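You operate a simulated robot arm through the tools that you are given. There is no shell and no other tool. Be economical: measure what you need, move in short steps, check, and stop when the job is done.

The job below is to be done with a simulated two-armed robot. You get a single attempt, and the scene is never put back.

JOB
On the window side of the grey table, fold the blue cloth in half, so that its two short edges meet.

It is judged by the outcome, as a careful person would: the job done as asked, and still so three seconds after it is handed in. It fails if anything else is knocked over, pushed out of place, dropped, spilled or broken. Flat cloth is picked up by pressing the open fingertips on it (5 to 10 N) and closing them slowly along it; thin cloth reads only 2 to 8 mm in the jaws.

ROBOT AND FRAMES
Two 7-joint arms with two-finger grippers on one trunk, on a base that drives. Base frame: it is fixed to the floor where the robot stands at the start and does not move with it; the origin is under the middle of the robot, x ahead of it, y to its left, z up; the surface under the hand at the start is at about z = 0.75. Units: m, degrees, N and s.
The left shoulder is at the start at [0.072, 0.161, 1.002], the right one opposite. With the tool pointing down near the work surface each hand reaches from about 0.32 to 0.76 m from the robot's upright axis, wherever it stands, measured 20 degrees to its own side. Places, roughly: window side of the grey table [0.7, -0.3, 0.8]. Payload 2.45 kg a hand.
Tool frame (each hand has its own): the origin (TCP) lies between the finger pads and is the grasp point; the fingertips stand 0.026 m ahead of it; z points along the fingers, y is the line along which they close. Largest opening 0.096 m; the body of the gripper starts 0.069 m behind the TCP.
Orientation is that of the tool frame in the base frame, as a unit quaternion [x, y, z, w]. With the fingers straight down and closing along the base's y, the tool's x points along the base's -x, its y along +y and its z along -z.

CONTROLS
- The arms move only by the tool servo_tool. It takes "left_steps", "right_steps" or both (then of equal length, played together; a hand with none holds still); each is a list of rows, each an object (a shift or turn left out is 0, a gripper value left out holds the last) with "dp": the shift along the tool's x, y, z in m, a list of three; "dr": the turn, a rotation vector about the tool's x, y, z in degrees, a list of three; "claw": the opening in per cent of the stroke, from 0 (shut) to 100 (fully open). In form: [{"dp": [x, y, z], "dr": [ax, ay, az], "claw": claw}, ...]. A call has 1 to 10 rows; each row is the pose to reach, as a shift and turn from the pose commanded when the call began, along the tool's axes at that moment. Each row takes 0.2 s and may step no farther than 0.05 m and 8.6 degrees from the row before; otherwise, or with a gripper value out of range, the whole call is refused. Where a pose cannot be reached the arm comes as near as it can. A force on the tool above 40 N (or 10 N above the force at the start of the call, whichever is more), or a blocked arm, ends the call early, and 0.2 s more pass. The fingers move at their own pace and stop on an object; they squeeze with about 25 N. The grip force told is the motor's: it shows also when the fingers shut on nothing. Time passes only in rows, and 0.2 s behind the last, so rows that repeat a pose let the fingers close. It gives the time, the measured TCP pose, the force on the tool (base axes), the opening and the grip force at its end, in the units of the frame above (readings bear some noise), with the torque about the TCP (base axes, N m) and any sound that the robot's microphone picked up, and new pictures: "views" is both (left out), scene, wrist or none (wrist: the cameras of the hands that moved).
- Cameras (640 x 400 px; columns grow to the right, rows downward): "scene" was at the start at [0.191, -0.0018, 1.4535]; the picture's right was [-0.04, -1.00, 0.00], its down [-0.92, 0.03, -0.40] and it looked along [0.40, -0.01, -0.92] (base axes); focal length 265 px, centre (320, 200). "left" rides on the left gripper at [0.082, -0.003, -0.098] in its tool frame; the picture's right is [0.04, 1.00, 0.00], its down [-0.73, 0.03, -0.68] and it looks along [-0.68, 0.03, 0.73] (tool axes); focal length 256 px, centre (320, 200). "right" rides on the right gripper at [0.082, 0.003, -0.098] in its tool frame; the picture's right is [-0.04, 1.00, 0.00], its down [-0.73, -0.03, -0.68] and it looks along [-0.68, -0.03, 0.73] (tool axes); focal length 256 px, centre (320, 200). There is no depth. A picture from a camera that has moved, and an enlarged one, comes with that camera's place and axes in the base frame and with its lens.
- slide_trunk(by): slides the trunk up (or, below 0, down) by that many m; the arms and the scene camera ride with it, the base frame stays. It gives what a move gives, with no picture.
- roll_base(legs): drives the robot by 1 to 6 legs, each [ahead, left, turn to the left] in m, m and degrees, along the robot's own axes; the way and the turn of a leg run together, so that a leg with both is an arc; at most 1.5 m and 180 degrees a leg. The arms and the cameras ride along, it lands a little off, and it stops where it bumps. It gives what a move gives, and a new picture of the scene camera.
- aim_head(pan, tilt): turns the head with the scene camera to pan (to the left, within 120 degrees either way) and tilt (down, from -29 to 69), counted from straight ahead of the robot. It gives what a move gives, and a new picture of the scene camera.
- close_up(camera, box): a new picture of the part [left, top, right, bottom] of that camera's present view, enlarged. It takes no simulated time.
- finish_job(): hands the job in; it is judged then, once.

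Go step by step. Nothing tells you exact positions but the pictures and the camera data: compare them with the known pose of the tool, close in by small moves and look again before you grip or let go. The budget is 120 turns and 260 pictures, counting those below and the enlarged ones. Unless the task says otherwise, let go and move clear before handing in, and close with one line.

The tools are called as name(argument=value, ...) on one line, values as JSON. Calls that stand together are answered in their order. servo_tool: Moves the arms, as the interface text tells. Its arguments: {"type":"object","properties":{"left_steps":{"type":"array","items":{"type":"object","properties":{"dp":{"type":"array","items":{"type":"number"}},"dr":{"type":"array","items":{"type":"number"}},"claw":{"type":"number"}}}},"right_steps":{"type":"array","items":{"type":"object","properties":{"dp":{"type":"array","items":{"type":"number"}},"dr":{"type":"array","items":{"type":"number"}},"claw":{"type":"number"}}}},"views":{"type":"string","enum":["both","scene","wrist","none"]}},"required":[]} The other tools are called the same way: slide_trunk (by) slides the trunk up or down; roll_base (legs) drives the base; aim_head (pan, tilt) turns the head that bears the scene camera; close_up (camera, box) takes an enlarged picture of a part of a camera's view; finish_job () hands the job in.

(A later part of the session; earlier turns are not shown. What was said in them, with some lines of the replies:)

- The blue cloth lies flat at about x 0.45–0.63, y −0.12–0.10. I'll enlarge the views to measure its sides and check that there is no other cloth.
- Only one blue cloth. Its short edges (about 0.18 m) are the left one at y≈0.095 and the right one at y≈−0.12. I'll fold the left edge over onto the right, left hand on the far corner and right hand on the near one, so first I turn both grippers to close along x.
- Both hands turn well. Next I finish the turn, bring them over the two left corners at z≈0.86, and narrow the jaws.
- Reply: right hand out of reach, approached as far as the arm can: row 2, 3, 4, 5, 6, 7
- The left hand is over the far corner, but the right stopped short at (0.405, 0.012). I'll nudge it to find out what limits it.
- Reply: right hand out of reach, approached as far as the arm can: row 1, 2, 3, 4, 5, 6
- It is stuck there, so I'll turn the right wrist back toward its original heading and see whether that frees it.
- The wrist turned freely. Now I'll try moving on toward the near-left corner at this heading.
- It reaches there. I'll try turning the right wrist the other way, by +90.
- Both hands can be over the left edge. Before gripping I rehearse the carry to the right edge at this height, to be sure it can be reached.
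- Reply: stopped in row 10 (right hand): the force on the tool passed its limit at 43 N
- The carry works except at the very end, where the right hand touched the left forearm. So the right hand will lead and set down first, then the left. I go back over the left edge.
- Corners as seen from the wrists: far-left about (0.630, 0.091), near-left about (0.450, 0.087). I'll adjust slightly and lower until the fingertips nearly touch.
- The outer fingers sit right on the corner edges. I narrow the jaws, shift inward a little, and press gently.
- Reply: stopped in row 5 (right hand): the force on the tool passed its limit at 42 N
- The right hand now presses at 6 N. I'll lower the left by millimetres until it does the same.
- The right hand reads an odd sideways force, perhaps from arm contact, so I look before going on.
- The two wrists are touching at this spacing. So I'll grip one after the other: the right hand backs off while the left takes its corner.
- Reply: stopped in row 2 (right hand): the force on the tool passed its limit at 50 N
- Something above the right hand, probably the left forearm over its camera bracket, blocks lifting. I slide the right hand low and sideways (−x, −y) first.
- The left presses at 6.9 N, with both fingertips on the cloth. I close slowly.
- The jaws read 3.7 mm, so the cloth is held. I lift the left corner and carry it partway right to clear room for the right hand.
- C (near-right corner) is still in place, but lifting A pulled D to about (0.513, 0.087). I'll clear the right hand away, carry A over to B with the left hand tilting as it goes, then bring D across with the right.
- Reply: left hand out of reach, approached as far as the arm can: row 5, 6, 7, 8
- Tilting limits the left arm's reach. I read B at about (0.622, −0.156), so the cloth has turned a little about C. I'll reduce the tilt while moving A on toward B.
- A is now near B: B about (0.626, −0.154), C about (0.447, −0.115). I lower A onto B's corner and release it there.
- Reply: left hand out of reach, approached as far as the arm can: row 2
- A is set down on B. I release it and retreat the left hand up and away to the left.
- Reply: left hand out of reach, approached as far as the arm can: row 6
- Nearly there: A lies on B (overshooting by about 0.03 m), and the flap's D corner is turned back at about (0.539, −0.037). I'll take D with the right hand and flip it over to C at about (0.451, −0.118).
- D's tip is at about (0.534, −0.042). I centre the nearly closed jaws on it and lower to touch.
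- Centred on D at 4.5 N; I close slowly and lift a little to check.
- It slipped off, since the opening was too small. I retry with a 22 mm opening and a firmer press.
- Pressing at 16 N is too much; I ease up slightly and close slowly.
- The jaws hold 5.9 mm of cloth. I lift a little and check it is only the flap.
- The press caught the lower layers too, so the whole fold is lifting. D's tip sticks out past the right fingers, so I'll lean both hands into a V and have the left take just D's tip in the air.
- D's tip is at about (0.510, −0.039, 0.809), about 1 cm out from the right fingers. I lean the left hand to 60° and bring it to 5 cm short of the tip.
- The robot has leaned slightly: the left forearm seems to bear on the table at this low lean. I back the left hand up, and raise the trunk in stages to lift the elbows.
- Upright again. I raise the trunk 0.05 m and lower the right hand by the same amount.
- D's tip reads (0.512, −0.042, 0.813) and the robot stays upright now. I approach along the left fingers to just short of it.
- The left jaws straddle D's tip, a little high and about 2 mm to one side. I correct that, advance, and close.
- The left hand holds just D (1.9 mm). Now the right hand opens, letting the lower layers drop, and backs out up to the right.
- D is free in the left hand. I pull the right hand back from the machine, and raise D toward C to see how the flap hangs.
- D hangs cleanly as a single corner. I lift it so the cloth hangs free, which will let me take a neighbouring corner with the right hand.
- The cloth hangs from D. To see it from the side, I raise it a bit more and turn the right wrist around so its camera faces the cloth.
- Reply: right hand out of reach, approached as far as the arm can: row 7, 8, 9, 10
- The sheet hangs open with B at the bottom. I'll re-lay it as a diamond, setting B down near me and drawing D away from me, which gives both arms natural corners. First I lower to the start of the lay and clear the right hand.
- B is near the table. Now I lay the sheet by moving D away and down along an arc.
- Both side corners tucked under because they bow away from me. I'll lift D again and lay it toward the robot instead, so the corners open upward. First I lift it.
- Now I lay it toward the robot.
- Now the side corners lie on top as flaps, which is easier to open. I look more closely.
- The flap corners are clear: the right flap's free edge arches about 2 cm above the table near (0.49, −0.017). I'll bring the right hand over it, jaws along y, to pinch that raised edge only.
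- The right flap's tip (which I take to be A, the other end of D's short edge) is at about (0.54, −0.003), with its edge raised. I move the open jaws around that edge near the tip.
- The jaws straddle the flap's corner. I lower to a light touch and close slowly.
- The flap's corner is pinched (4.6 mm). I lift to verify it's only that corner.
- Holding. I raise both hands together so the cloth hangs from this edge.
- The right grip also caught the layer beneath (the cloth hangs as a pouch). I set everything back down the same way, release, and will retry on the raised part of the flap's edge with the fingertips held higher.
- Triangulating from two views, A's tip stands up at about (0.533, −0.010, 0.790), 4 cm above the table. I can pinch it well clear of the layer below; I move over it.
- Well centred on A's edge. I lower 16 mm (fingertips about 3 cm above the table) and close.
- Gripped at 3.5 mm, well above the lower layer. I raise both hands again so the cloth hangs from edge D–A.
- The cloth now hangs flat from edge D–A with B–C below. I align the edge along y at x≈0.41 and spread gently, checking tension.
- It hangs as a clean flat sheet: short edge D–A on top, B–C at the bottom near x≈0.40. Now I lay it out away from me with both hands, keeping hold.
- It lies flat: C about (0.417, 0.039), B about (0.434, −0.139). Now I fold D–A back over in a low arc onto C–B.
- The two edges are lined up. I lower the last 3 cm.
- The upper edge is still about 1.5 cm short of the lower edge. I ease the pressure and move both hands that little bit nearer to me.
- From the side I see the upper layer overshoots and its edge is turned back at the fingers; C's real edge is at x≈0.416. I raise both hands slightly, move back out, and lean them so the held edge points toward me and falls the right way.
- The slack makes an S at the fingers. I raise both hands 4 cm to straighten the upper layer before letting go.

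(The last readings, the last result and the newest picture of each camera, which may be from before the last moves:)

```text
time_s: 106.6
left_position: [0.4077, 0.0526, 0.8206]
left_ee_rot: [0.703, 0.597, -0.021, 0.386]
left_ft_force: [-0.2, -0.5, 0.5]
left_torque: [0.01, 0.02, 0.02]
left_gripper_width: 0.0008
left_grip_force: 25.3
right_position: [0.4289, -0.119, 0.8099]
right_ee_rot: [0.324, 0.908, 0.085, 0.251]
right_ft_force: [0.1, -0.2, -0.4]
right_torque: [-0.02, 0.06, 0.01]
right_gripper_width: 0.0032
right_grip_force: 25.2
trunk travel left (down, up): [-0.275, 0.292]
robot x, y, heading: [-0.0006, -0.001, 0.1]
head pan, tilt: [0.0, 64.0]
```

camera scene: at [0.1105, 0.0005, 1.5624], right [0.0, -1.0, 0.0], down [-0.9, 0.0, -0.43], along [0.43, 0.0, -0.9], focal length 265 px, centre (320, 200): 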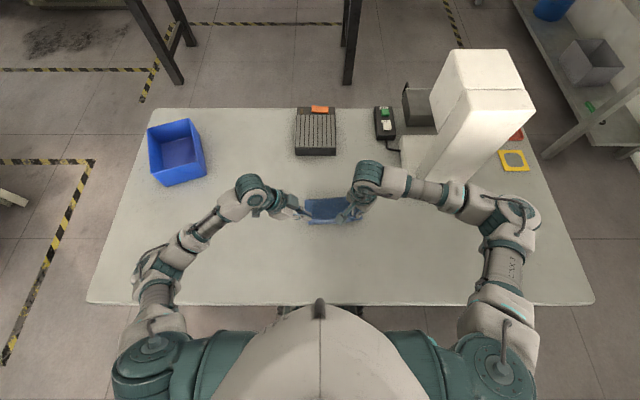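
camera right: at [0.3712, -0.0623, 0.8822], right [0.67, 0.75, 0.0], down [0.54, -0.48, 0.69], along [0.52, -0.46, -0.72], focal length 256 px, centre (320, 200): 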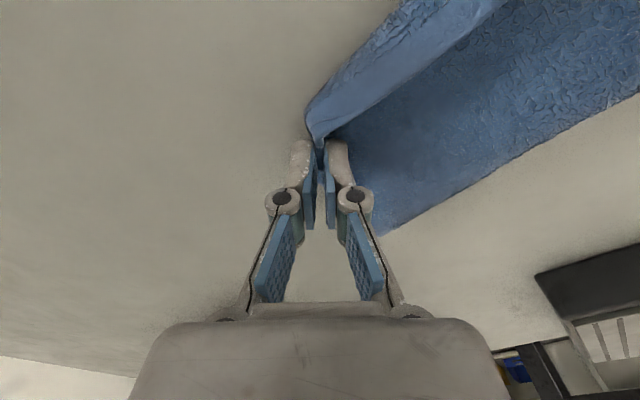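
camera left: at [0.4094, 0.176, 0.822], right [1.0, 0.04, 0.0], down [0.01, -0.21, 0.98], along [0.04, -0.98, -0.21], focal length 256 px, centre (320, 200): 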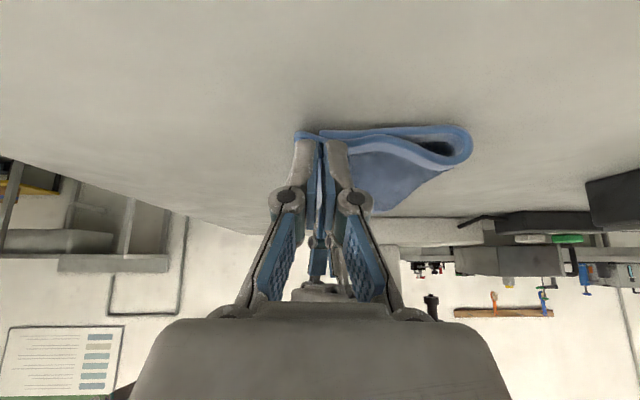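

servo_tool(left_steps=[{"dp": [-0.004, 0.007, -0.006]}, {"dp": [-0.008, 0.014, -0.012]}, {"dp": [-0.0126, 0.0219, -0.018]}, {"dp": [-0.0126, 0.0219, -0.018]}], right_steps=[{"dp": [-0.005, 0.004, -0.0115]}, {"dp": [-0.01, 0.0085, -0.023]}, {"dp": [-0.0154, 0.0127, -0.0346]}, {"dp": [-0.0154, 0.0127, -0.0346]}], views="none")

close_up(camera="scene", box=[288, 180, 384, 240])

close_up(camera="left", box=[160, 0, 560, 250])

```text
time_s: 107.6
left_position: [0.4165, 0.0525, 0.8512]
left_ee_rot: [0.703, 0.597, -0.022, 0.386]
left_ft_force: [0.5, -1.7, -0.1]
left_torque: [0.01, 0.03, 0.02]
left_gripper_width: 0.0009
left_grip_force: 24.5
right_position: [0.4285, -0.118, 0.8509]
right_ee_rot: [0.324, 0.908, 0.086, 0.251]
right_ft_force: [-0.3, 0.0, 0.6]
right_torque: [-0.03, 0.06, 0.02]
right_gripper_width: 0.0034
right_grip_force: 25.2
trunk travel left (down, up): [-0.275, 0.292]
robot x, y, heading: [-0.0014, 0.0006, -0.0]
head pan, tilt: [0.0, 64.0]
```

```text
6.67 times, centred on (336, 210) of scene
camera zoom: at [0.1102, 0.0006, 1.5624], right [0.0, -1.0, 0.0], down [-0.9, 0.0, -0.43], along [0.43, 0.0, -0.9], focal length 1770 px, centre (213, 133)
```

zoom: 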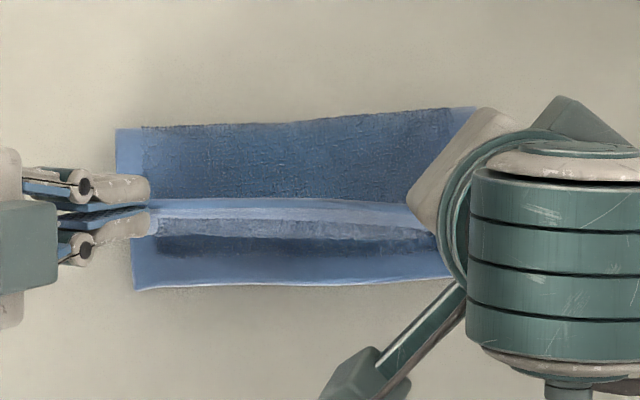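

```text
1.60 times, centred on (360, 125) of left
camera zoom: at [0.3951, 0.1754, 0.8778], right [0.87, 0.04, 0.5], down [-0.48, -0.22, 0.85], along [0.14, -0.98, -0.17], focal length 410 px, centre (256, 320)
```

zoom: 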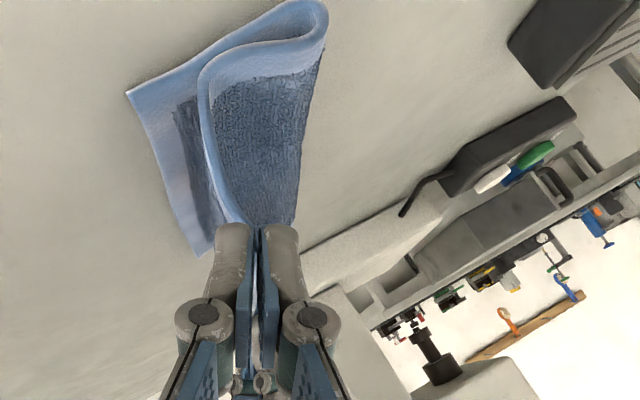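

Now I see C–B's edge clearly at x≈0.415–0.42. The crease formed too near (x≈0.504); I'll take the edge back out over it and return along a higher, taut arc so the crease lands at the true half.

servo_tool(left_steps=[{"dp": [0.0011, 0.0335, 0.0017]}, {"dp": [0.0068, 0.0683, 0.0097]}, {"dp": [0.0188, 0.0966, 0.0268]}, {"dp": [0.0337, 0.1219, 0.0483]}, {"dp": [0.0524, 0.1379, 0.0748]}, {"dp": [0.0671, 0.1426, 0.0959]}, {"dp": [0.0771, 0.1407, 0.1101]}], right_steps=[{"dp": [-0.0259, 0.0213, 0.002]}, {"dp": [-0.0528, 0.0434, 0.0117]}, {"dp": [-0.0746, 0.0615, 0.0327]}, {"dp": [-0.0942, 0.0776, 0.0588]}, {"dp": [-0.1065, 0.0877, 0.0912]}, {"dp": [-0.1102, 0.0908, 0.117]}, {"dp": [-0.1086, 0.0895, 0.1343]}], views="none")

close_up(camera="scene", box=[256, 150, 416, 250])

```text
time_s: 109.2
left_position: [0.6055, 0.054, 0.8072]
left_ee_rot: [0.703, 0.597, -0.021, 0.386]
left_ft_force: [-0.1, -1.5, 0.1]
left_torque: [-0.04, 0.02, -0.04]
left_gripper_width: 0.0007
left_grip_force: 25.3
right_position: [0.6177, -0.1179, 0.8062]
right_ee_rot: [0.324, 0.908, 0.086, 0.251]
right_ft_force: [-0.1, 0.7, -0.2]
right_torque: [0.0, 0.04, 0.01]
right_gripper_width: 0.0032
right_grip_force: 24.9
trunk travel left (down, up): [-0.275, 0.292]
robot x, y, heading: [0.0015, -0.0025, -0.2]
head pan, tilt: [0.0, 64.0]
```

```text
4.00 times, centred on (336, 200) of scene
camera zoom: at [0.1127, 0.0004, 1.5622], right [0.0, -1.0, 0.0], down [-0.9, 0.0, -0.43], along [0.43, 0.0, -0.9], focal length 1062 px, centre (256, 200)
```

zoom: 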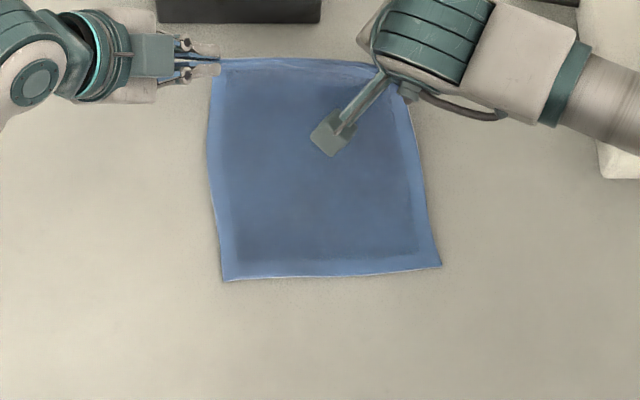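

Flat again: C about (0.427, 0.026), B about (0.442, −0.152). I fold back along the higher, taut arc, stopping just above the edge.

servo_tool(left_steps=[{"dp": [-0.0208, 0.0093, -0.0296]}, {"dp": [-0.0428, -0.0112, -0.0611]}, {"dp": [-0.0555, -0.0376, -0.0793]}, {"dp": [-0.0623, -0.0701, -0.089]}, {"dp": [-0.0625, -0.1046, -0.0893]}, {"dp": [-0.0557, -0.138, -0.0795]}], right_steps=[{"dp": [-0.0049, 0.0028, -0.0372]}, {"dp": [0.0088, -0.0098, -0.0734]}, {"dp": [0.028, -0.0269, -0.0951]}, {"dp": [0.0504, -0.0481, -0.1059]}, {"dp": [0.0754, -0.0698, -0.1065]}, {"dp": [0.0979, -0.0911, -0.0949]}], views="none")

close_up(camera="scene", box=[288, 180, 384, 240])

close_up(camera="left", box=[160, 0, 560, 250])

```text
time_s: 110.6
left_position: [0.4382, 0.0514, 0.8193]
left_ee_rot: [0.703, 0.597, -0.022, 0.387]
left_ft_force: [-0.5, -0.6, 0.3]
left_torque: [0.02, 0.02, -0.01]
left_gripper_width: 0.0
left_grip_force: 24.5
right_position: [0.455, -0.1263, 0.8194]
right_ee_rot: [0.325, 0.908, 0.086, 0.251]
right_ft_force: [0.2, 0.5, 1.1]
right_torque: [-0.05, 0.05, -0.05]
right_gripper_width: 0.0035
right_grip_force: 25.2
trunk travel left (down, up): [-0.275, 0.292]
robot x, y, heading: [0.0025, 0.0029, 0.2]
head pan, tilt: [0.0, 64.0]
```

```text
6.67 times, centred on (336, 210) of scene
camera zoom: at [0.1098, 0.0004, 1.5624], right [0.0, -1.0, 0.0], down [-0.9, 0.0, -0.44], along [0.44, 0.0, -0.9], focal length 1770 px, centre (213, 133)
```

zoom: 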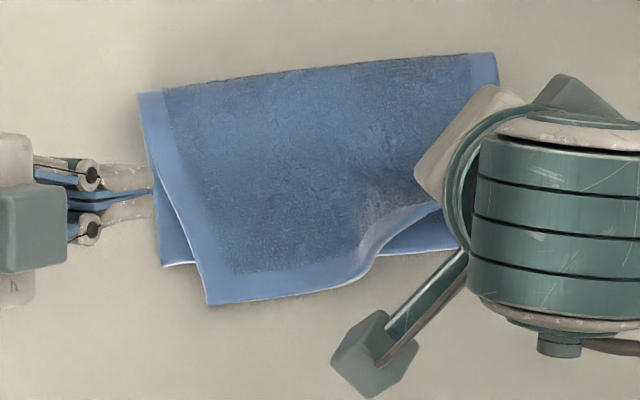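

```text
1.60 times, centred on (360, 125) of left
camera zoom: at [0.4158, 0.1746, 0.8465], right [0.87, 0.04, 0.5], down [-0.48, -0.22, 0.85], along [0.14, -0.98, -0.17], focal length 410 px, centre (256, 320)
```

zoom: 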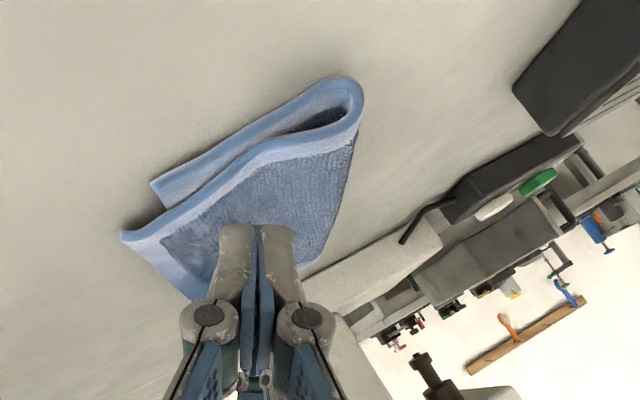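

D slipped from the left hand but fell just right, flat and flipped, about 2 cm from C. I back the left hand off and set A down over B with the right.

servo_tool(left_steps=[{"dp": [0.016, 0, -0.012]}, {"dp": [0.03, 0.005, -0.03]}, {"dp": [0.045, 0.01, -0.05]}, {"dp": [0.05, 0.015, -0.067]}], right_steps=[{"dp": [0.006, -0.001, 0.003]}, {"dp": [0.012, -0.002, 0.006]}, {"dp": [0.018, -0.003, 0.009]}, {"dp": [0.0233, -0.0037, 0.0113]}], views="none")

close_up(camera="scene", box=[288, 180, 384, 240])

close_up(camera="right", box=[160, 0, 480, 200])

```text
time_s: 111.6
left_position: [0.4352, 0.1329, 0.8496]
left_ee_rot: [0.704, 0.596, -0.023, 0.386]
left_ft_force: [0.5, 0.7, -0.1]
left_torque: [0.01, 0.0, -0.01]
left_gripper_width: 0.0
left_grip_force: 24.7
right_position: [0.4412, -0.1138, 0.7986]
right_ee_rot: [0.324, 0.908, 0.085, 0.252]
right_ft_force: [-0.8, 0.4, -0.8]
right_torque: [-0.05, 0.03, -0.02]
right_gripper_width: 0.0031
right_grip_force: 25.0
trunk travel left (down, up): [-0.275, 0.292]
robot x, y, heading: [0.0015, 0.0011, -0.1]
head pan, tilt: [0.0, 64.0]
```

```text
6.67 times, centred on (336, 210) of scene
camera zoom: at [0.1097, 0.002, 1.5625], right [0.0, -1.0, 0.0], down [-0.9, 0.0, -0.44], along [0.44, 0.0, -0.9], focal length 1770 px, centre (213, 133)
```

zoom: 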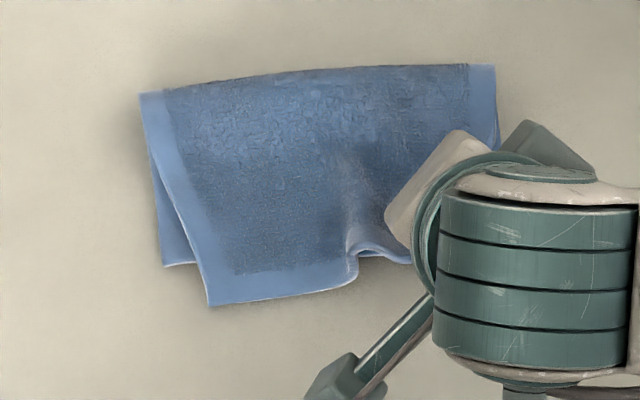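

```text
2.00 times, centred on (320, 100) of right
camera zoom: at [0.3421, -0.0584, 0.8523], right [0.57, 0.75, 0.33], down [0.12, -0.48, 0.87], along [0.81, -0.46, -0.37], focal length 512 px, centre (320, 400)
```

zoom: 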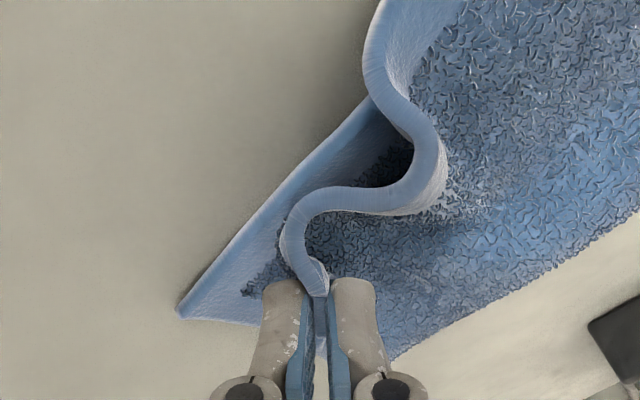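

The upper edge has slack in a wave, so D can be slid over to C. I bring the closed left fingertips down on top near D.

servo_tool(left_steps=[{"dp": [-0.026, -0.0045, 0.016]}, {"dp": [-0.052, -0.009, 0.032]}, {"dp": [-0.078, -0.0135, 0.048]}, {"dp": [-0.1084, -0.0182, 0.0632]}, {"dp": [-0.0985, -0.028, 0.0775]}, {"dp": [-0.0835, -0.0432, 0.0987]}, {"dp": [-0.0835, -0.0432, 0.0987]}], views="none")

close_up(camera="scene", box=[288, 180, 384, 240])

close_up(camera="left", box=[160, 0, 560, 250])

```text
time_s: 113.2
left_position: [0.4176, 0.0062, 0.7974]
left_ee_rot: [0.703, 0.597, -0.022, 0.386]
left_ft_force: [-0.1, 0.2, 0.8]
left_torque: [-0.01, 0.01, 0.0]
left_gripper_width: 0.0
left_grip_force: 24.6
right_position: [0.4428, -0.1153, 0.8002]
right_ee_rot: [0.325, 0.908, 0.085, 0.252]
right_ft_force: [-0.4, 0.8, 0.3]
right_torque: [-0.01, 0.04, -0.01]
right_gripper_width: 0.0031
right_grip_force: 24.6
trunk travel left (down, up): [-0.275, 0.292]
robot x, y, heading: [0.0005, 0.0037, 0.1]
head pan, tilt: [0.0, 64.0]
```

```text
6.67 times, centred on (336, 210) of scene
camera zoom: at [0.1101, 0.0009, 1.5624], right [0.0, -1.0, 0.0], down [-0.9, 0.0, -0.43], along [0.43, 0.0, -0.9], focal length 1770 px, centre (213, 133)
```

zoom: 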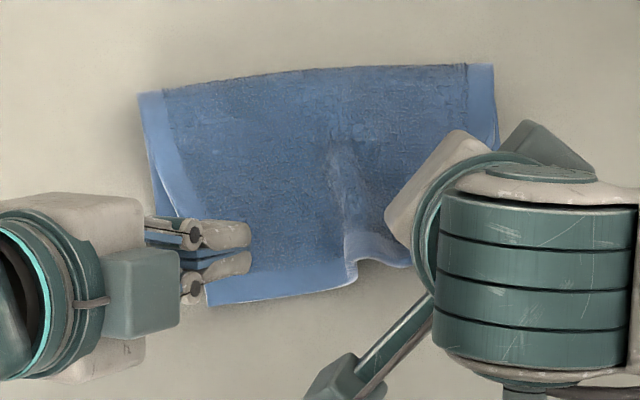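

```text
1.60 times, centred on (360, 125) of left
camera zoom: at [0.3962, 0.1294, 0.8257], right [0.87, 0.04, 0.5], down [-0.48, -0.22, 0.85], along [0.14, -0.98, -0.17], focal length 410 px, centre (256, 320)
```

zoom: 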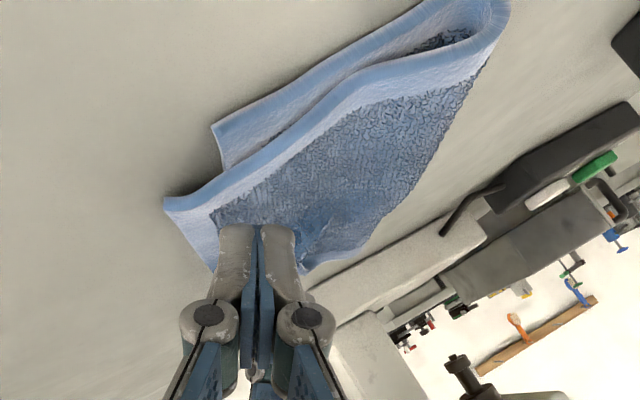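

servo_tool(left_steps=[{"dp": [0.003, -0.003, 0.0043]}, {"dp": [0.005, -0.005, 0.0071]}, {"dp": [0.006, -0.006, 0.0085]}, {"dp": [0.007, -0.007, 0.0099]}], views="none")

```text
time_s: 114.2
left_position: [0.4178, 0.0056, 0.7852]
left_ee_rot: [0.703, 0.597, -0.021, 0.386]
left_ft_force: [-0.3, -0.2, 0.3]
left_torque: [0.01, -0.04, -0.02]
left_gripper_width: 0.0
left_grip_force: 25.6
right_position: [0.4437, -0.1146, 0.7998]
right_ee_rot: [0.324, 0.908, 0.086, 0.251]
right_ft_force: [0.1, 0.4, 0.3]
right_torque: [-0.05, 0.03, -0.01]
right_gripper_width: 0.003
right_grip_force: 25.1
trunk travel left (down, up): [-0.275, 0.292]
robot x, y, heading: [-0.0002, -0.0008, -0.1]
head pan, tilt: [0.0, 64.0]
```

servo_tool(left_steps=[{"dp": [0.0012, -0.0012, 0.0018]}, {"dp": [0.0025, -0.0025, 0.0035]}], views="none")

```text
time_s: 114.8
left_position: [0.4175, 0.0068, 0.7805]
left_ee_rot: [0.702, 0.597, -0.022, 0.386]
left_ft_force: [-0.3, 0.1, 1.8]
left_torque: [-0.02, 0.01, 0.03]
left_gripper_width: 0.0003
left_grip_force: 24.7
right_position: [0.4426, -0.1139, 0.7991]
right_ee_rot: [0.325, 0.908, 0.086, 0.25]
right_ft_force: [-0.1, -0.3, 0.1]
right_torque: [-0.05, 0.03, 0.01]
right_gripper_width: 0.0032
right_grip_force: 24.5
trunk travel left (down, up): [-0.275, 0.292]
robot x, y, heading: [0.0007, -0.0002, -0.1]
head pan, tilt: [0.0, 64.0]
```

Light contact. I press a touch more and drag D toward C, then look.

servo_tool(left_steps=[{"dp": [0.0004, -0.0004, 0.0006]}, {"dp": [0.0062, 0.0035, -0.0007]}, {"dp": [0.012, 0.0074, -0.002]}, {"dp": [0.0178, 0.0113, -0.0033]}, {"dp": [0.0236, 0.0152, -0.0046]}, {"dp": [0.0236, 0.0152, -0.0046]}], views="none")

close_up(camera="scene", box=[288, 180, 384, 240])

close_up(camera="left", box=[160, 0, 560, 250])

```text
time_s: 116.2
left_position: [0.4363, 0.0292, 0.7806]
left_ee_rot: [0.703, 0.597, -0.021, 0.386]
left_ft_force: [-0.4, -0.5, 1.8]
left_torque: [-0.01, 0.0, -0.03]
left_gripper_width: 0.0
left_grip_force: 25.0
right_position: [0.4432, -0.1153, 0.7994]
right_ee_rot: [0.324, 0.908, 0.085, 0.251]
right_ft_force: [0.3, -0.3, 0.8]
right_torque: [-0.03, 0.01, -0.01]
right_gripper_width: 0.003
right_grip_force: 25.2
trunk travel left (down, up): [-0.275, 0.292]
robot x, y, heading: [0.0007, -0.0, -0.0]
head pan, tilt: [0.0, 64.0]
```

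```text
6.67 times, centred on (336, 210) of scene
camera zoom: at [0.1097, 0.0001, 1.5625], right [0.0, -1.0, 0.0], down [-0.9, 0.0, -0.44], along [0.44, 0.0, -0.9], focal length 1770 px, centre (213, 133)
```

zoom: 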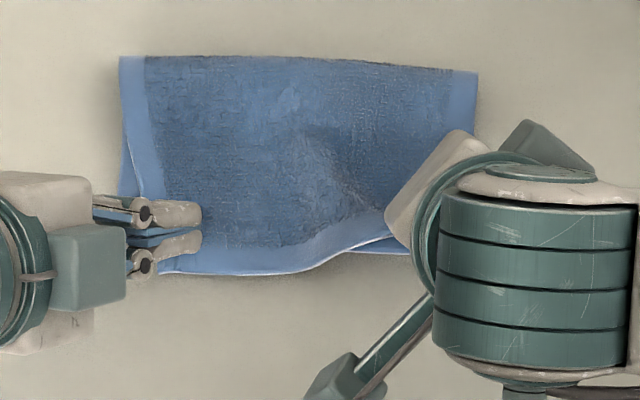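

```text
1.60 times, centred on (360, 125) of left
camera zoom: at [0.4144, 0.1523, 0.8072], right [0.87, 0.04, 0.5], down [-0.48, -0.22, 0.85], along [0.15, -0.98, -0.17], focal length 410 px, centre (256, 320)
```

zoom: 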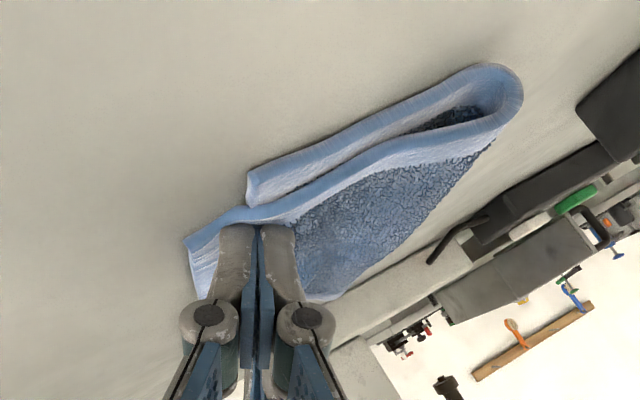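

D is closer to C now. With the left still holding it down, I shift A outward to straighten the edge and lower it.

servo_tool(right_steps=[{"dp": [-0.003, -0.006, -0.002]}, {"dp": [-0.006, -0.013, -0.002]}, {"dp": [-0.0095, -0.0195, -0.0015]}, {"dp": [-0.0068, -0.023, 0.0062]}, {"dp": [-0.0068, -0.023, 0.0062]}], views="none")

close_up(camera="scene", box=[288, 180, 384, 240])

close_up(camera="right", box=[160, 0, 480, 200])

```text
time_s: 117.4
left_position: [0.4362, 0.0286, 0.7795]
left_ee_rot: [0.703, 0.597, -0.022, 0.386]
left_ft_force: [0.3, -2.0, 1.9]
left_torque: [-0.04, 0.02, -0.02]
left_gripper_width: 0.0
left_grip_force: 25.4
right_position: [0.4387, -0.1374, 0.7887]
right_ee_rot: [0.324, 0.908, 0.085, 0.251]
right_ft_force: [0.3, 2.2, -0.2]
right_torque: [-0.03, 0.02, -0.04]
right_gripper_width: 0.0032
right_grip_force: 25.2
trunk travel left (down, up): [-0.275, 0.292]
robot x, y, heading: [-0.0017, -0.0003, 0.1]
head pan, tilt: [0.0, 64.0]
```

```text
6.67 times, centred on (336, 210) of scene
camera zoom: at [0.1097, 0.0003, 1.5625], right [0.0, -1.0, 0.0], down [-0.9, 0.0, -0.44], along [0.44, 0.0, -0.9], focal length 1770 px, centre (213, 133)
```

zoom: 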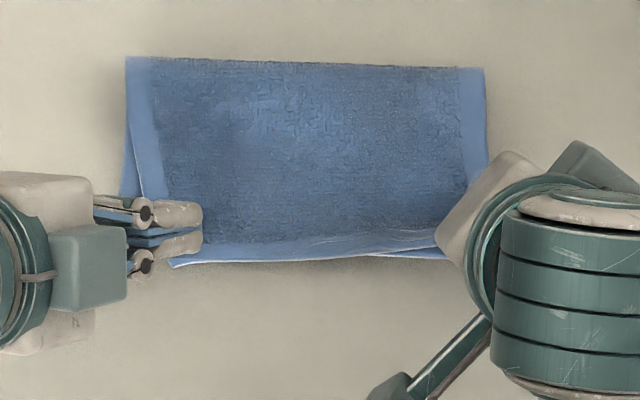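

```text
2.00 times, centred on (320, 100) of right
camera zoom: at [0.337, -0.0816, 0.8424], right [0.57, 0.75, 0.33], down [0.12, -0.48, 0.87], along [0.81, -0.46, -0.37], focal length 512 px, centre (320, 400)
```

zoom: 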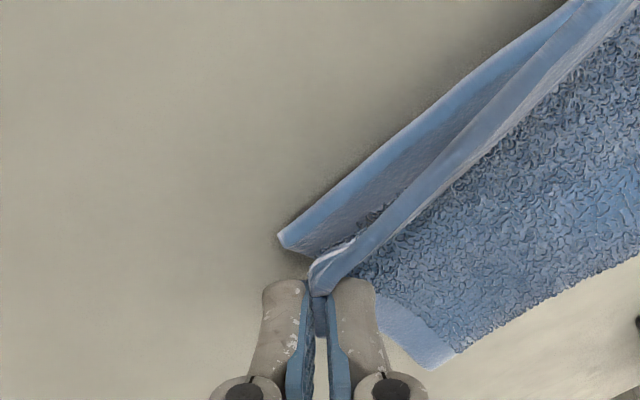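

A now sits right above B with the edge straight. I open the right hand and withdraw along its fingers.

servo_tool(right_steps=[{"dp": [0, 0, 0.004]}, {"dp": [0, 0, 0.004], "claw": 8}, {"dp": [0, 0, 0.004], "claw": 20}, {"dp": [0, 0, 0.004], "claw": 25}, {"dp": [0, 0, -0.015]}, {"dp": [0, 0, -0.04]}, {"dp": [0, 0, -0.07]}, {"dp": [0, 0, -0.1]}], views="none")

close_up(camera="scene", box=[288, 180, 384, 240])

close_up(camera="right", box=[160, 0, 640, 300])

```text
time_s: 119.2
left_position: [0.4347, 0.0283, 0.78]
left_ee_rot: [0.703, 0.597, -0.021, 0.385]
left_ft_force: [1.2, -1.0, 2.7]
left_torque: [-0.02, -0.01, -0.01]
left_gripper_width: 0.0005
left_grip_force: 25.6
right_position: [0.3877, -0.1368, 0.8745]
right_ee_rot: [0.324, 0.908, 0.085, 0.251]
right_ft_force: [0.5, 0.0, 0.1]
right_torque: [-0.01, 0.0, 0.02]
right_gripper_width: 0.0238
right_grip_force: 0.1
trunk travel left (down, up): [-0.275, 0.292]
robot x, y, heading: [-0.0016, -0.0005, 0.0]
head pan, tilt: [0.0, 64.0]
```

```text
6.67 times, centred on (336, 210) of scene
camera zoom: at [0.1094, 0.0003, 1.5625], right [0.0, -1.0, 0.0], down [-0.9, 0.0, -0.44], along [0.44, 0.0, -0.9], focal length 1770 px, centre (213, 133)
```

zoom: 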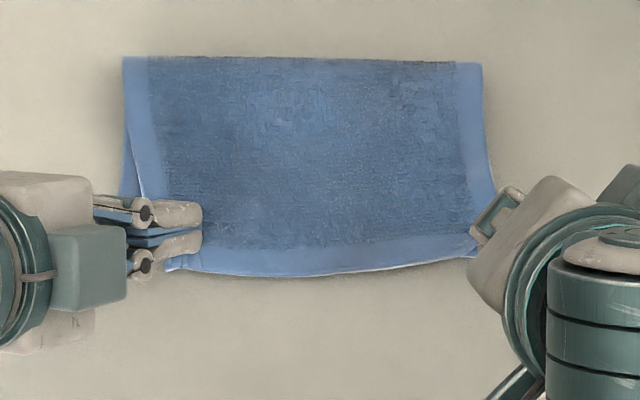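

```text
1.33 times, centred on (400, 150) of right
camera zoom: at [0.2863, -0.0812, 0.9279], right [0.57, 0.75, 0.33], down [0.12, -0.48, 0.87], along [0.81, -0.46, -0.37], focal length 341 px, centre (213, 267)
```

zoom: 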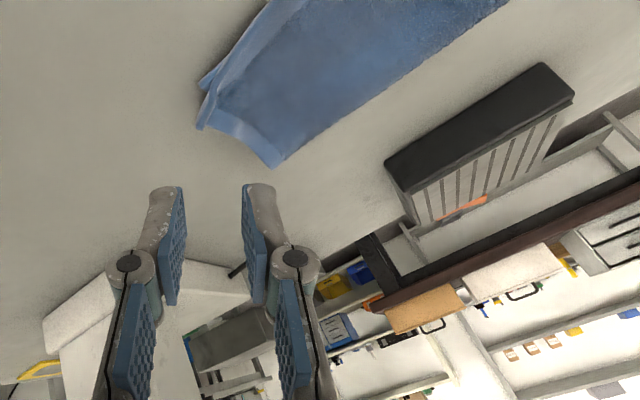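

That is almost a clean half fold. I lift the left hand off and move both clear to inspect.

servo_tool(left_steps=[{"dp": [-0.005, 0.005, -0.007]}, {"dp": [-0.02, 0.02, -0.028]}, {"dp": [-0.035, 0.035, -0.05]}, {"dp": [-0.015, 0.04, -0.08]}, {"dp": [0.02, 0.04, -0.105]}, {"dp": [0.05, 0.04, -0.127]}], right_steps=[{"dp": [0, 0, -0.01]}, {"dp": [-0.02, -0.02, -0.02]}, {"dp": [-0.04, -0.045, -0.03]}, {"dp": [-0.06, -0.07, -0.03]}, {"dp": [-0.08, -0.095, -0.03]}, {"dp": [-0.09, -0.11, -0.03]}], views="scene")

close_up(camera="scene", box=[288, 180, 384, 240])

close_up(camera="left", box=[160, 0, 640, 300])

```text
time_s: 120.6
left_position: [0.4305, 0.1444, 0.8647]
left_ee_rot: [0.702, 0.597, -0.022, 0.387]
left_ft_force: [0.8, -0.6, 0.4]
left_torque: [-0.02, 0.01, 0.04]
left_gripper_width: 0.0001
left_grip_force: 24.8
right_position: [0.403, -0.2838, 0.9018]
right_ee_rot: [0.324, 0.908, 0.085, 0.25]
right_ft_force: [-0.5, -0.2, 1.0]
right_torque: [0.01, -0.01, -0.03]
right_gripper_width: 0.0243
right_grip_force: 0.0
right hand out of reach, approached as far as the arm can: row 1, 2, 3, 4, 5, 6
trunk travel left (down, up): [-0.275, 0.292]
robot x, y, heading: [-0.0025, -0.0016, -0.1]
head pan, tilt: [0.0, 64.0]
camera scene: at [0.1076, 0.0026, 1.5626], right [0.0, -1.0, 0.0], down [-0.9, 0.0, -0.44], along [0.44, 0.0, -0.9], focal length 265 px, centre (320, 200)
```

scene: 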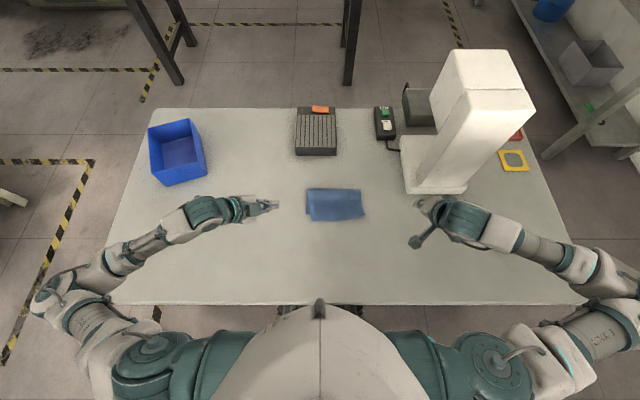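

```text
6.67 times, centred on (336, 210) of scene
camera zoom: at [0.1076, 0.0026, 1.5626], right [0.0, -1.0, 0.0], down [-0.9, 0.0, -0.44], along [0.44, 0.0, -0.9], focal length 1770 px, centre (213, 133)
```

zoom: 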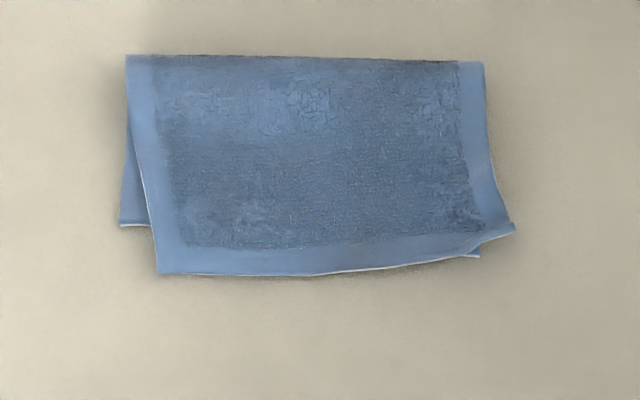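

```text
1.33 times, centred on (400, 150) of left
camera zoom: at [0.4083, 0.2677, 0.8916], right [0.87, 0.04, 0.5], down [-0.48, -0.22, 0.85], along [0.14, -0.98, -0.17], focal length 341 px, centre (213, 267)
```

zoom: 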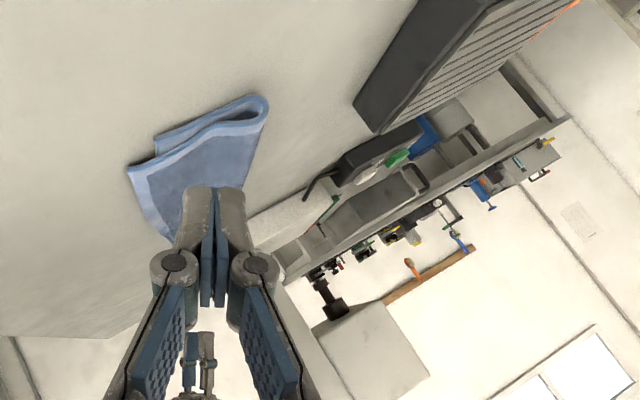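

The fold is good, but the upper layer is off by about 2 cm: D (0.427, 0.030) against C (0.452, 0.049), and A (0.449, −0.146) against B (0.436, −0.128). D's edge overhangs as a single layer, so I'll turn the left wrist upright and re-grip there to align it.

servo_tool(left_steps=[{"dp": [-0.004, 0.004, -0.006], "dr": [-0.22, 3.99, -7.28]}, {"dp": [-0.008, 0.008, -0.012], "dr": [-0.44, 7.98, -14.56]}, {"dp": [-0.012, 0.012, -0.018], "dr": [-0.66, 11.97, -21.84]}, {"dp": [-0.016, 0.016, -0.024], "dr": [-0.88, 15.96, -29.12]}, {"dp": [-0.02, 0.02, -0.028], "dr": [-1.1, 19.95, -36.4]}, {"dp": [-0.025, 0.025, -0.035], "dr": [-1.32, 23.94, -43.68]}, {"dp": [-0.025, 0.025, -0.035], "dr": [-1.54, 27.93, -50.96]}, {"dp": [-0.025, 0.025, -0.035], "dr": [-1.76, 31.92, -58.24]}], views="none")

servo_tool(left_steps=[{"dr": [-0.21, 3.88, -7.07], "claw": 24}, {"dr": [-0.42, 7.76, -14.1]}, {"dr": [-0.63, 11.6, -21.2]}, {"dr": [-0.84, 15.5, -28.3]}, {"dr": [-1.05, 19.4, -35.3]}, {"dr": [-1.05, 19.4, -35.3]}], views="none")

```text
time_s: 122.4
left_position: [0.4296, 0.1403, 0.9149]
left_ee_rot: [0.3, 0.94, -0.008, 0.164]
left_ft_force: [-0.6, -0.6, 0.9]
left_torque: [-0.03, -0.01, 0.0]
left_gripper_width: 0.0
left_grip_force: 25.1
right_position: [0.4044, -0.2852, 0.899]
right_ee_rot: [0.325, 0.908, 0.086, 0.25]
right_ft_force: [0.7, 0.1, 0.0]
right_torque: [-0.01, -0.01, 0.0]
right_gripper_width: 0.0239
right_grip_force: 0.0
trunk travel left (down, up): [-0.275, 0.292]
robot x, y, heading: [-0.0008, -0.0009, -0.1]
head pan, tilt: [0.0, 64.0]
```

```text
time_s: 123.8
left_position: [0.4295, 0.141, 0.9145]
left_ee_rot: [0.0, 1.0, 0.0, -0.001]
left_ft_force: [0.3, 0.6, -0.6]
left_torque: [0.04, -0.01, -0.01]
left_gripper_width: 0.0232
left_grip_force: 0.1
right_position: [0.4039, -0.2859, 0.899]
right_ee_rot: [0.324, 0.908, 0.085, 0.251]
right_ft_force: [-0.1, -0.5, -0.8]
right_torque: [0.01, -0.02, 0.01]
right_gripper_width: 0.0241
right_grip_force: 0.0
trunk travel left (down, up): [-0.275, 0.292]
robot x, y, heading: [-0.0006, -0.0015, -0.1]
head pan, tilt: [0.0, 64.0]
```

Upright now. I move over D's overhanging edge and hover.

servo_tool(left_steps=[{"dp": [-0.002, -0.035, 0.02]}, {"dp": [-0.004, -0.07, 0.04]}, {"dp": [-0.005, -0.1, 0.06]}, {"dp": [-0.005, -0.128, 0.085]}, {"dp": [-0.005, -0.128, 0.108]}, {"dp": [-0.005, -0.128, 0.112]}], views="wrist")

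close_up(camera="left", box=[200, 60, 440, 210])

```text
time_s: 125.2
left_position: [0.4345, 0.0129, 0.8034]
left_ee_rot: [0.0, 1.0, 0.001, -0.001]
left_ft_force: [0.0, -0.9, 0.1]
left_torque: [0.02, -0.02, 0.01]
left_gripper_width: 0.023
left_grip_force: 0.1
right_position: [0.4048, -0.2842, 0.8987]
right_ee_rot: [0.324, 0.908, 0.085, 0.251]
right_ft_force: [0.2, 1.2, 0.0]
right_torque: [0.03, 0.03, 0.0]
right_gripper_width: 0.0241
right_grip_force: 0.2
trunk travel left (down, up): [-0.275, 0.292]
robot x, y, heading: [-0.0003, -0.0046, 0.1]
head pan, tilt: [0.0, 64.0]
camera left: at [0.3529, 0.0098, 0.9009], right [-0.04, 1.0, 0.0], down [0.73, 0.03, 0.68], along [0.68, 0.03, -0.74], focal length 256 px, centre (320, 200)
```

left: 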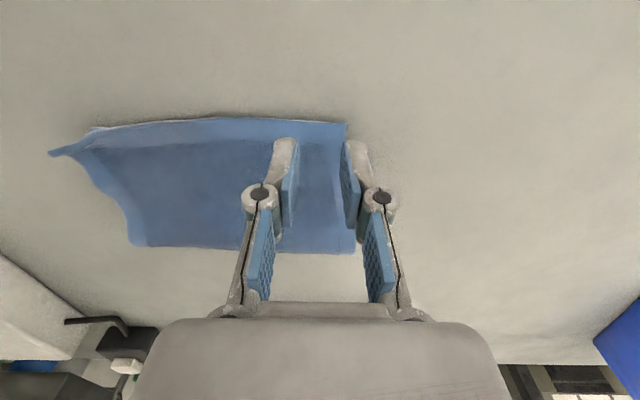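

```text
2.67 times, centred on (320, 135) of left
camera zoom: at [0.3529, 0.0098, 0.9009], right [-0.04, 1.0, 0.0], down [0.73, 0.03, 0.68], along [0.68, 0.03, -0.74], focal length 683 px, centre (320, 373)
```

zoom: 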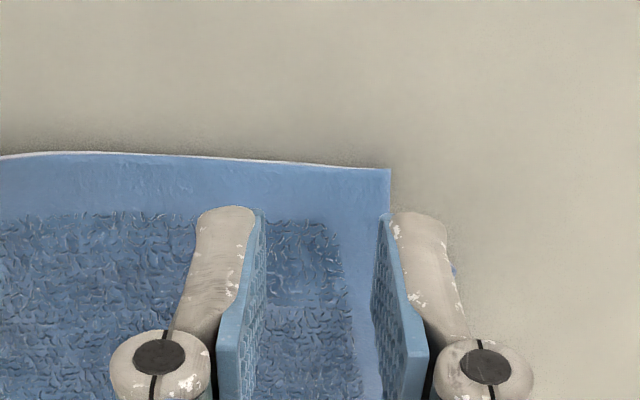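

D's corner is just at the outer finger, so I shift 13 mm inward and press down gently.

servo_tool(left_steps=[{"dp": [0, -0.013, 0]}, {"dp": [0, -0.013, 0.012]}, {"dp": [0, -0.013, 0.02]}, {"dp": [0, -0.013, 0.0235]}, {"dp": [0, -0.013, 0.0245]}], views="none")

```text
time_s: 126.4
left_position: [0.4339, -0.0003, 0.78]
left_ee_rot: [0.0, 1.0, -0.001, 0.001]
left_ft_force: [1.9, -0.2, 15.4]
left_torque: [-0.08, -0.2, 0.0]
left_gripper_width: 0.0235
left_grip_force: 0.4
right_position: [0.4047, -0.2857, 0.8999]
right_ee_rot: [0.325, 0.908, 0.085, 0.252]
right_ft_force: [-0.1, -0.2, 0.3]
right_torque: [0.0, 0.02, 0.01]
right_gripper_width: 0.0241
right_grip_force: 0.1
trunk travel left (down, up): [-0.275, 0.292]
robot x, y, heading: [0.001, -0.0026, 0.1]
head pan, tilt: [0.0, 64.0]
```

servo_tool(left_steps=[{"dp": [0.002, 0, -0.0007]}, {"dp": [0.002, 0, -0.0007], "claw": 20}, {"dp": [0.002, 0, -0.0007], "claw": 16}, {"dp": [0.002, 0, -0.0007], "claw": 12}, {"dp": [0.002, 0, -0.0007], "claw": 8}, {"dp": [0.002, 0, -0.0007], "claw": 4}, {"dp": [0.002, 0, -0.0007], "claw": 0}, {"dp": [0.002, 0, -0.0007], "claw": 0}, {"dp": [0.002, 0, -0.008], "claw": 0}, {"dp": [0.002, 0, -0.016], "claw": 0}], views="none")

close_up(camera="left", box=[160, 40, 480, 240])

close_up(camera="scene", box=[288, 180, 384, 240])

```text
time_s: 128.6
left_position: [0.4319, -0.0007, 0.7931]
left_ee_rot: [0.0, 1.0, 0.0, 0.0]
left_ft_force: [0.0, 0.1, 1.0]
left_torque: [0.03, -0.03, -0.01]
left_gripper_width: 0.0039
left_grip_force: 25.4
right_position: [0.4038, -0.2863, 0.8992]
right_ee_rot: [0.326, 0.908, 0.085, 0.251]
right_ft_force: [-0.1, 0.0, -0.1]
right_torque: [0.03, -0.02, 0.01]
right_gripper_width: 0.024
right_grip_force: 0.0
trunk travel left (down, up): [-0.275, 0.292]
robot x, y, heading: [0.001, -0.0001, -0.0]
head pan, tilt: [0.0, 64.0]
```

```text
2.00 times, centred on (320, 140) of left
camera zoom: at [0.3502, -0.0032, 0.8924], right [-0.04, 1.0, 0.0], down [0.73, 0.03, 0.68], along [0.68, 0.03, -0.74], focal length 512 px, centre (320, 320)
```

zoom: 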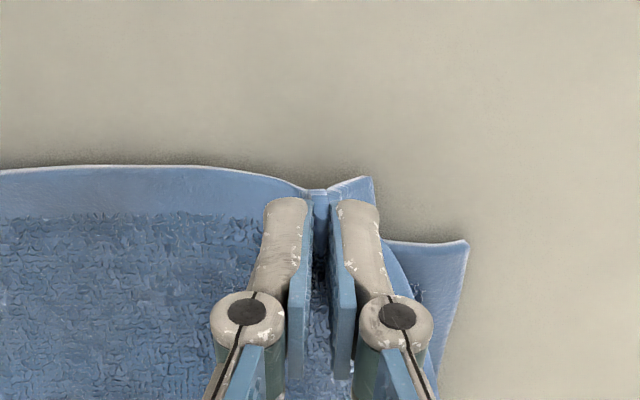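

```text
6.67 times, centred on (336, 210) of scene
camera zoom: at [0.1096, -0.0028, 1.5624], right [0.0, -1.0, 0.0], down [-0.9, 0.0, -0.44], along [0.44, 0.0, -0.9], focal length 1770 px, centre (213, 133)
```

zoom: 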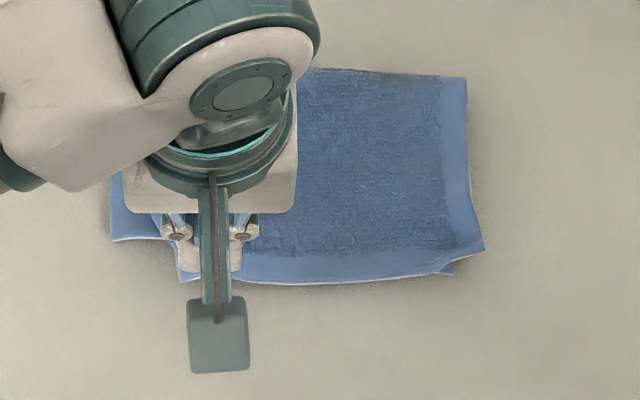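

Only the upper layer is gripped (C lies undisturbed below). I carry D's edge 24 mm away and 19 mm left onto C, and lower it.

servo_tool(left_steps=[{"dp": [0, 0.004, -0.006]}, {"dp": [-0.006, 0.009, -0.008]}, {"dp": [-0.012, 0.014, -0.008]}, {"dp": [-0.018, 0.019, -0.008]}, {"dp": [-0.025, 0.02, -0.004]}, {"dp": [-0.025, 0.02, 0.004]}, {"dp": [-0.025, 0.02, 0.009]}], views="none")

close_up(camera="left", box=[0, 0, 640, 400])

close_up(camera="scene", box=[288, 180, 384, 240])

```text
time_s: 130.2
left_position: [0.4571, 0.0194, 0.7834]
left_ee_rot: [0.0, 1.0, 0.0, 0.001]
left_ft_force: [-0.3, 0.1, 1.1]
left_torque: [0.01, 0.01, 0.0]
left_gripper_width: 0.0038
left_grip_force: 24.4
right_position: [0.4036, -0.2864, 0.8982]
right_ee_rot: [0.324, 0.908, 0.086, 0.25]
right_ft_force: [-0.4, 0.8, -0.6]
right_torque: [-0.01, 0.01, -0.01]
right_gripper_width: 0.0238
right_grip_force: 0.0
trunk travel left (down, up): [-0.275, 0.292]
robot x, y, heading: [0.001, -0.0014, 0.1]
head pan, tilt: [0.0, 64.0]
```

```text
1.00 times, centred on (320, 200) of left (not enlarged: the box is as wide or as high as the picture)
camera zoom: at [0.3755, 0.0163, 0.8838], right [-0.04, 1.0, 0.0], down [0.73, 0.03, 0.68], along [0.68, 0.03, -0.73], focal length 256 px, centre (320, 200)
```

zoom: 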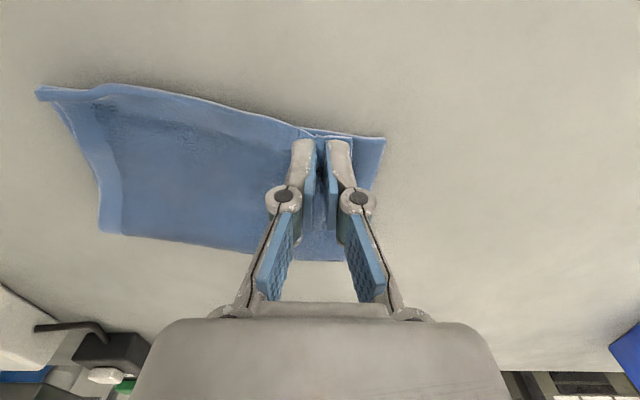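

```text
6.67 times, centred on (336, 210) of scene
camera zoom: at [0.11, -0.0029, 1.5625], right [0.0, -1.0, 0.0], down [-0.9, 0.0, -0.44], along [0.44, 0.0, -0.9], focal length 1770 px, centre (213, 133)
```

zoom: 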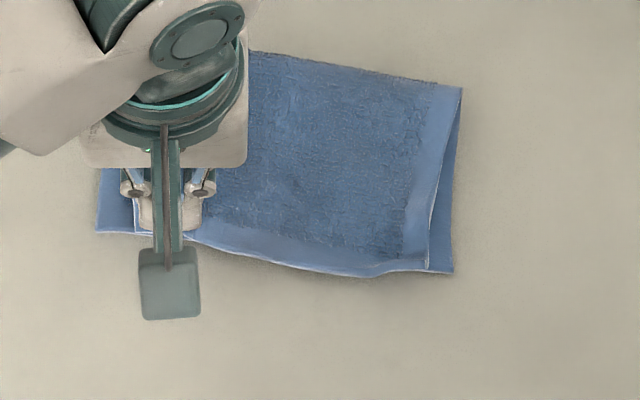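

Both upper corners now sit evenly inside the lower ones (the pinch gathers the width). I release gently so it relaxes outward.

servo_tool(left_steps=[{"claw": 6}, {"claw": 12}, {"claw": 18}, {"claw": 24}, {"claw": 30}, {"dp": [0, 0, -0.01]}, {"dp": [0, 0, -0.04]}, {"dp": [0, 0.02, -0.08]}, {"dp": [0, 0.06, -0.11]}, {"dp": [0, 0.11, -0.12]}], views="none")

close_up(camera="scene", box=[288, 180, 384, 240])

```text
refused: row 10 steps farther than a row can; nothing moved
```

```text
6.67 times, centred on (336, 210) of scene
camera zoom: at [0.11, -0.0029, 1.5625], right [0.0, -1.0, 0.0], down [-0.9, 0.0, -0.44], along [0.44, 0.0, -0.9], focal length 1770 px, centre (213, 133)
```

zoom: 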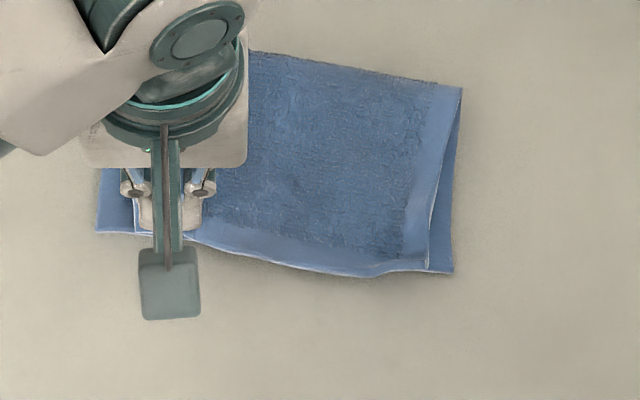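

One row's step was too long; I repeat it with a shorter last step.

servo_tool(left_steps=[{"claw": 6}, {"claw": 12}, {"claw": 18}, {"claw": 24}, {"claw": 30}, {"dp": [0, 0, -0.01]}, {"dp": [0, 0, -0.04]}, {"dp": [0, 0.02, -0.08]}, {"dp": [0, 0.06, -0.1]}, {"dp": [0, 0.1, -0.12]}], views="none")

close_up(camera="scene", box=[288, 180, 384, 240])

```text
time_s: 132.4
left_position: [0.4566, 0.1223, 0.9042]
left_ee_rot: [0.0, 1.0, -0.001, -0.001]
left_ft_force: [-0.1, 0.4, -0.2]
left_torque: [0.0, 0.0, 0.04]
left_gripper_width: 0.029
left_grip_force: 0.0
right_position: [0.405, -0.2839, 0.9003]
right_ee_rot: [0.324, 0.908, 0.085, 0.252]
right_ft_force: [0.5, -0.9, -0.2]
right_torque: [0.0, 0.0, -0.04]
right_gripper_width: 0.0239
right_grip_force: 0.0
trunk travel left (down, up): [-0.275, 0.292]
robot x, y, heading: [-0.0048, 0.0012, 0.1]
head pan, tilt: [0.0, 64.0]
```

```text
6.67 times, centred on (336, 210) of scene
camera zoom: at [0.1094, 0.0017, 1.5625], right [0.0, -1.0, 0.0], down [-0.9, 0.0, -0.44], along [0.44, 0.0, -0.9], focal length 1770 px, centre (213, 133)
```

zoom: 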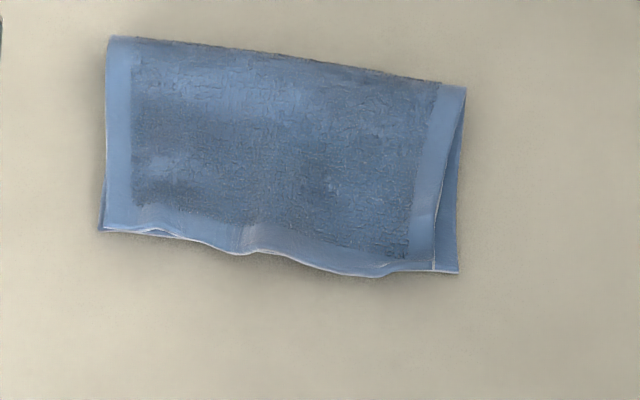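

The upper short edge now lies along the lower one: D is on C and A is within about 1 cm of B. Both hands are clear and nothing else has moved, so I hand it in.

finish_job()

```text
The job is handed in.
```

The blue cloth is folded in half with its short edges together: one pair of corners coincides and the other is within about 1 cm. Both hands have let go and are clear, and in the camera views nothing else was disturbed.
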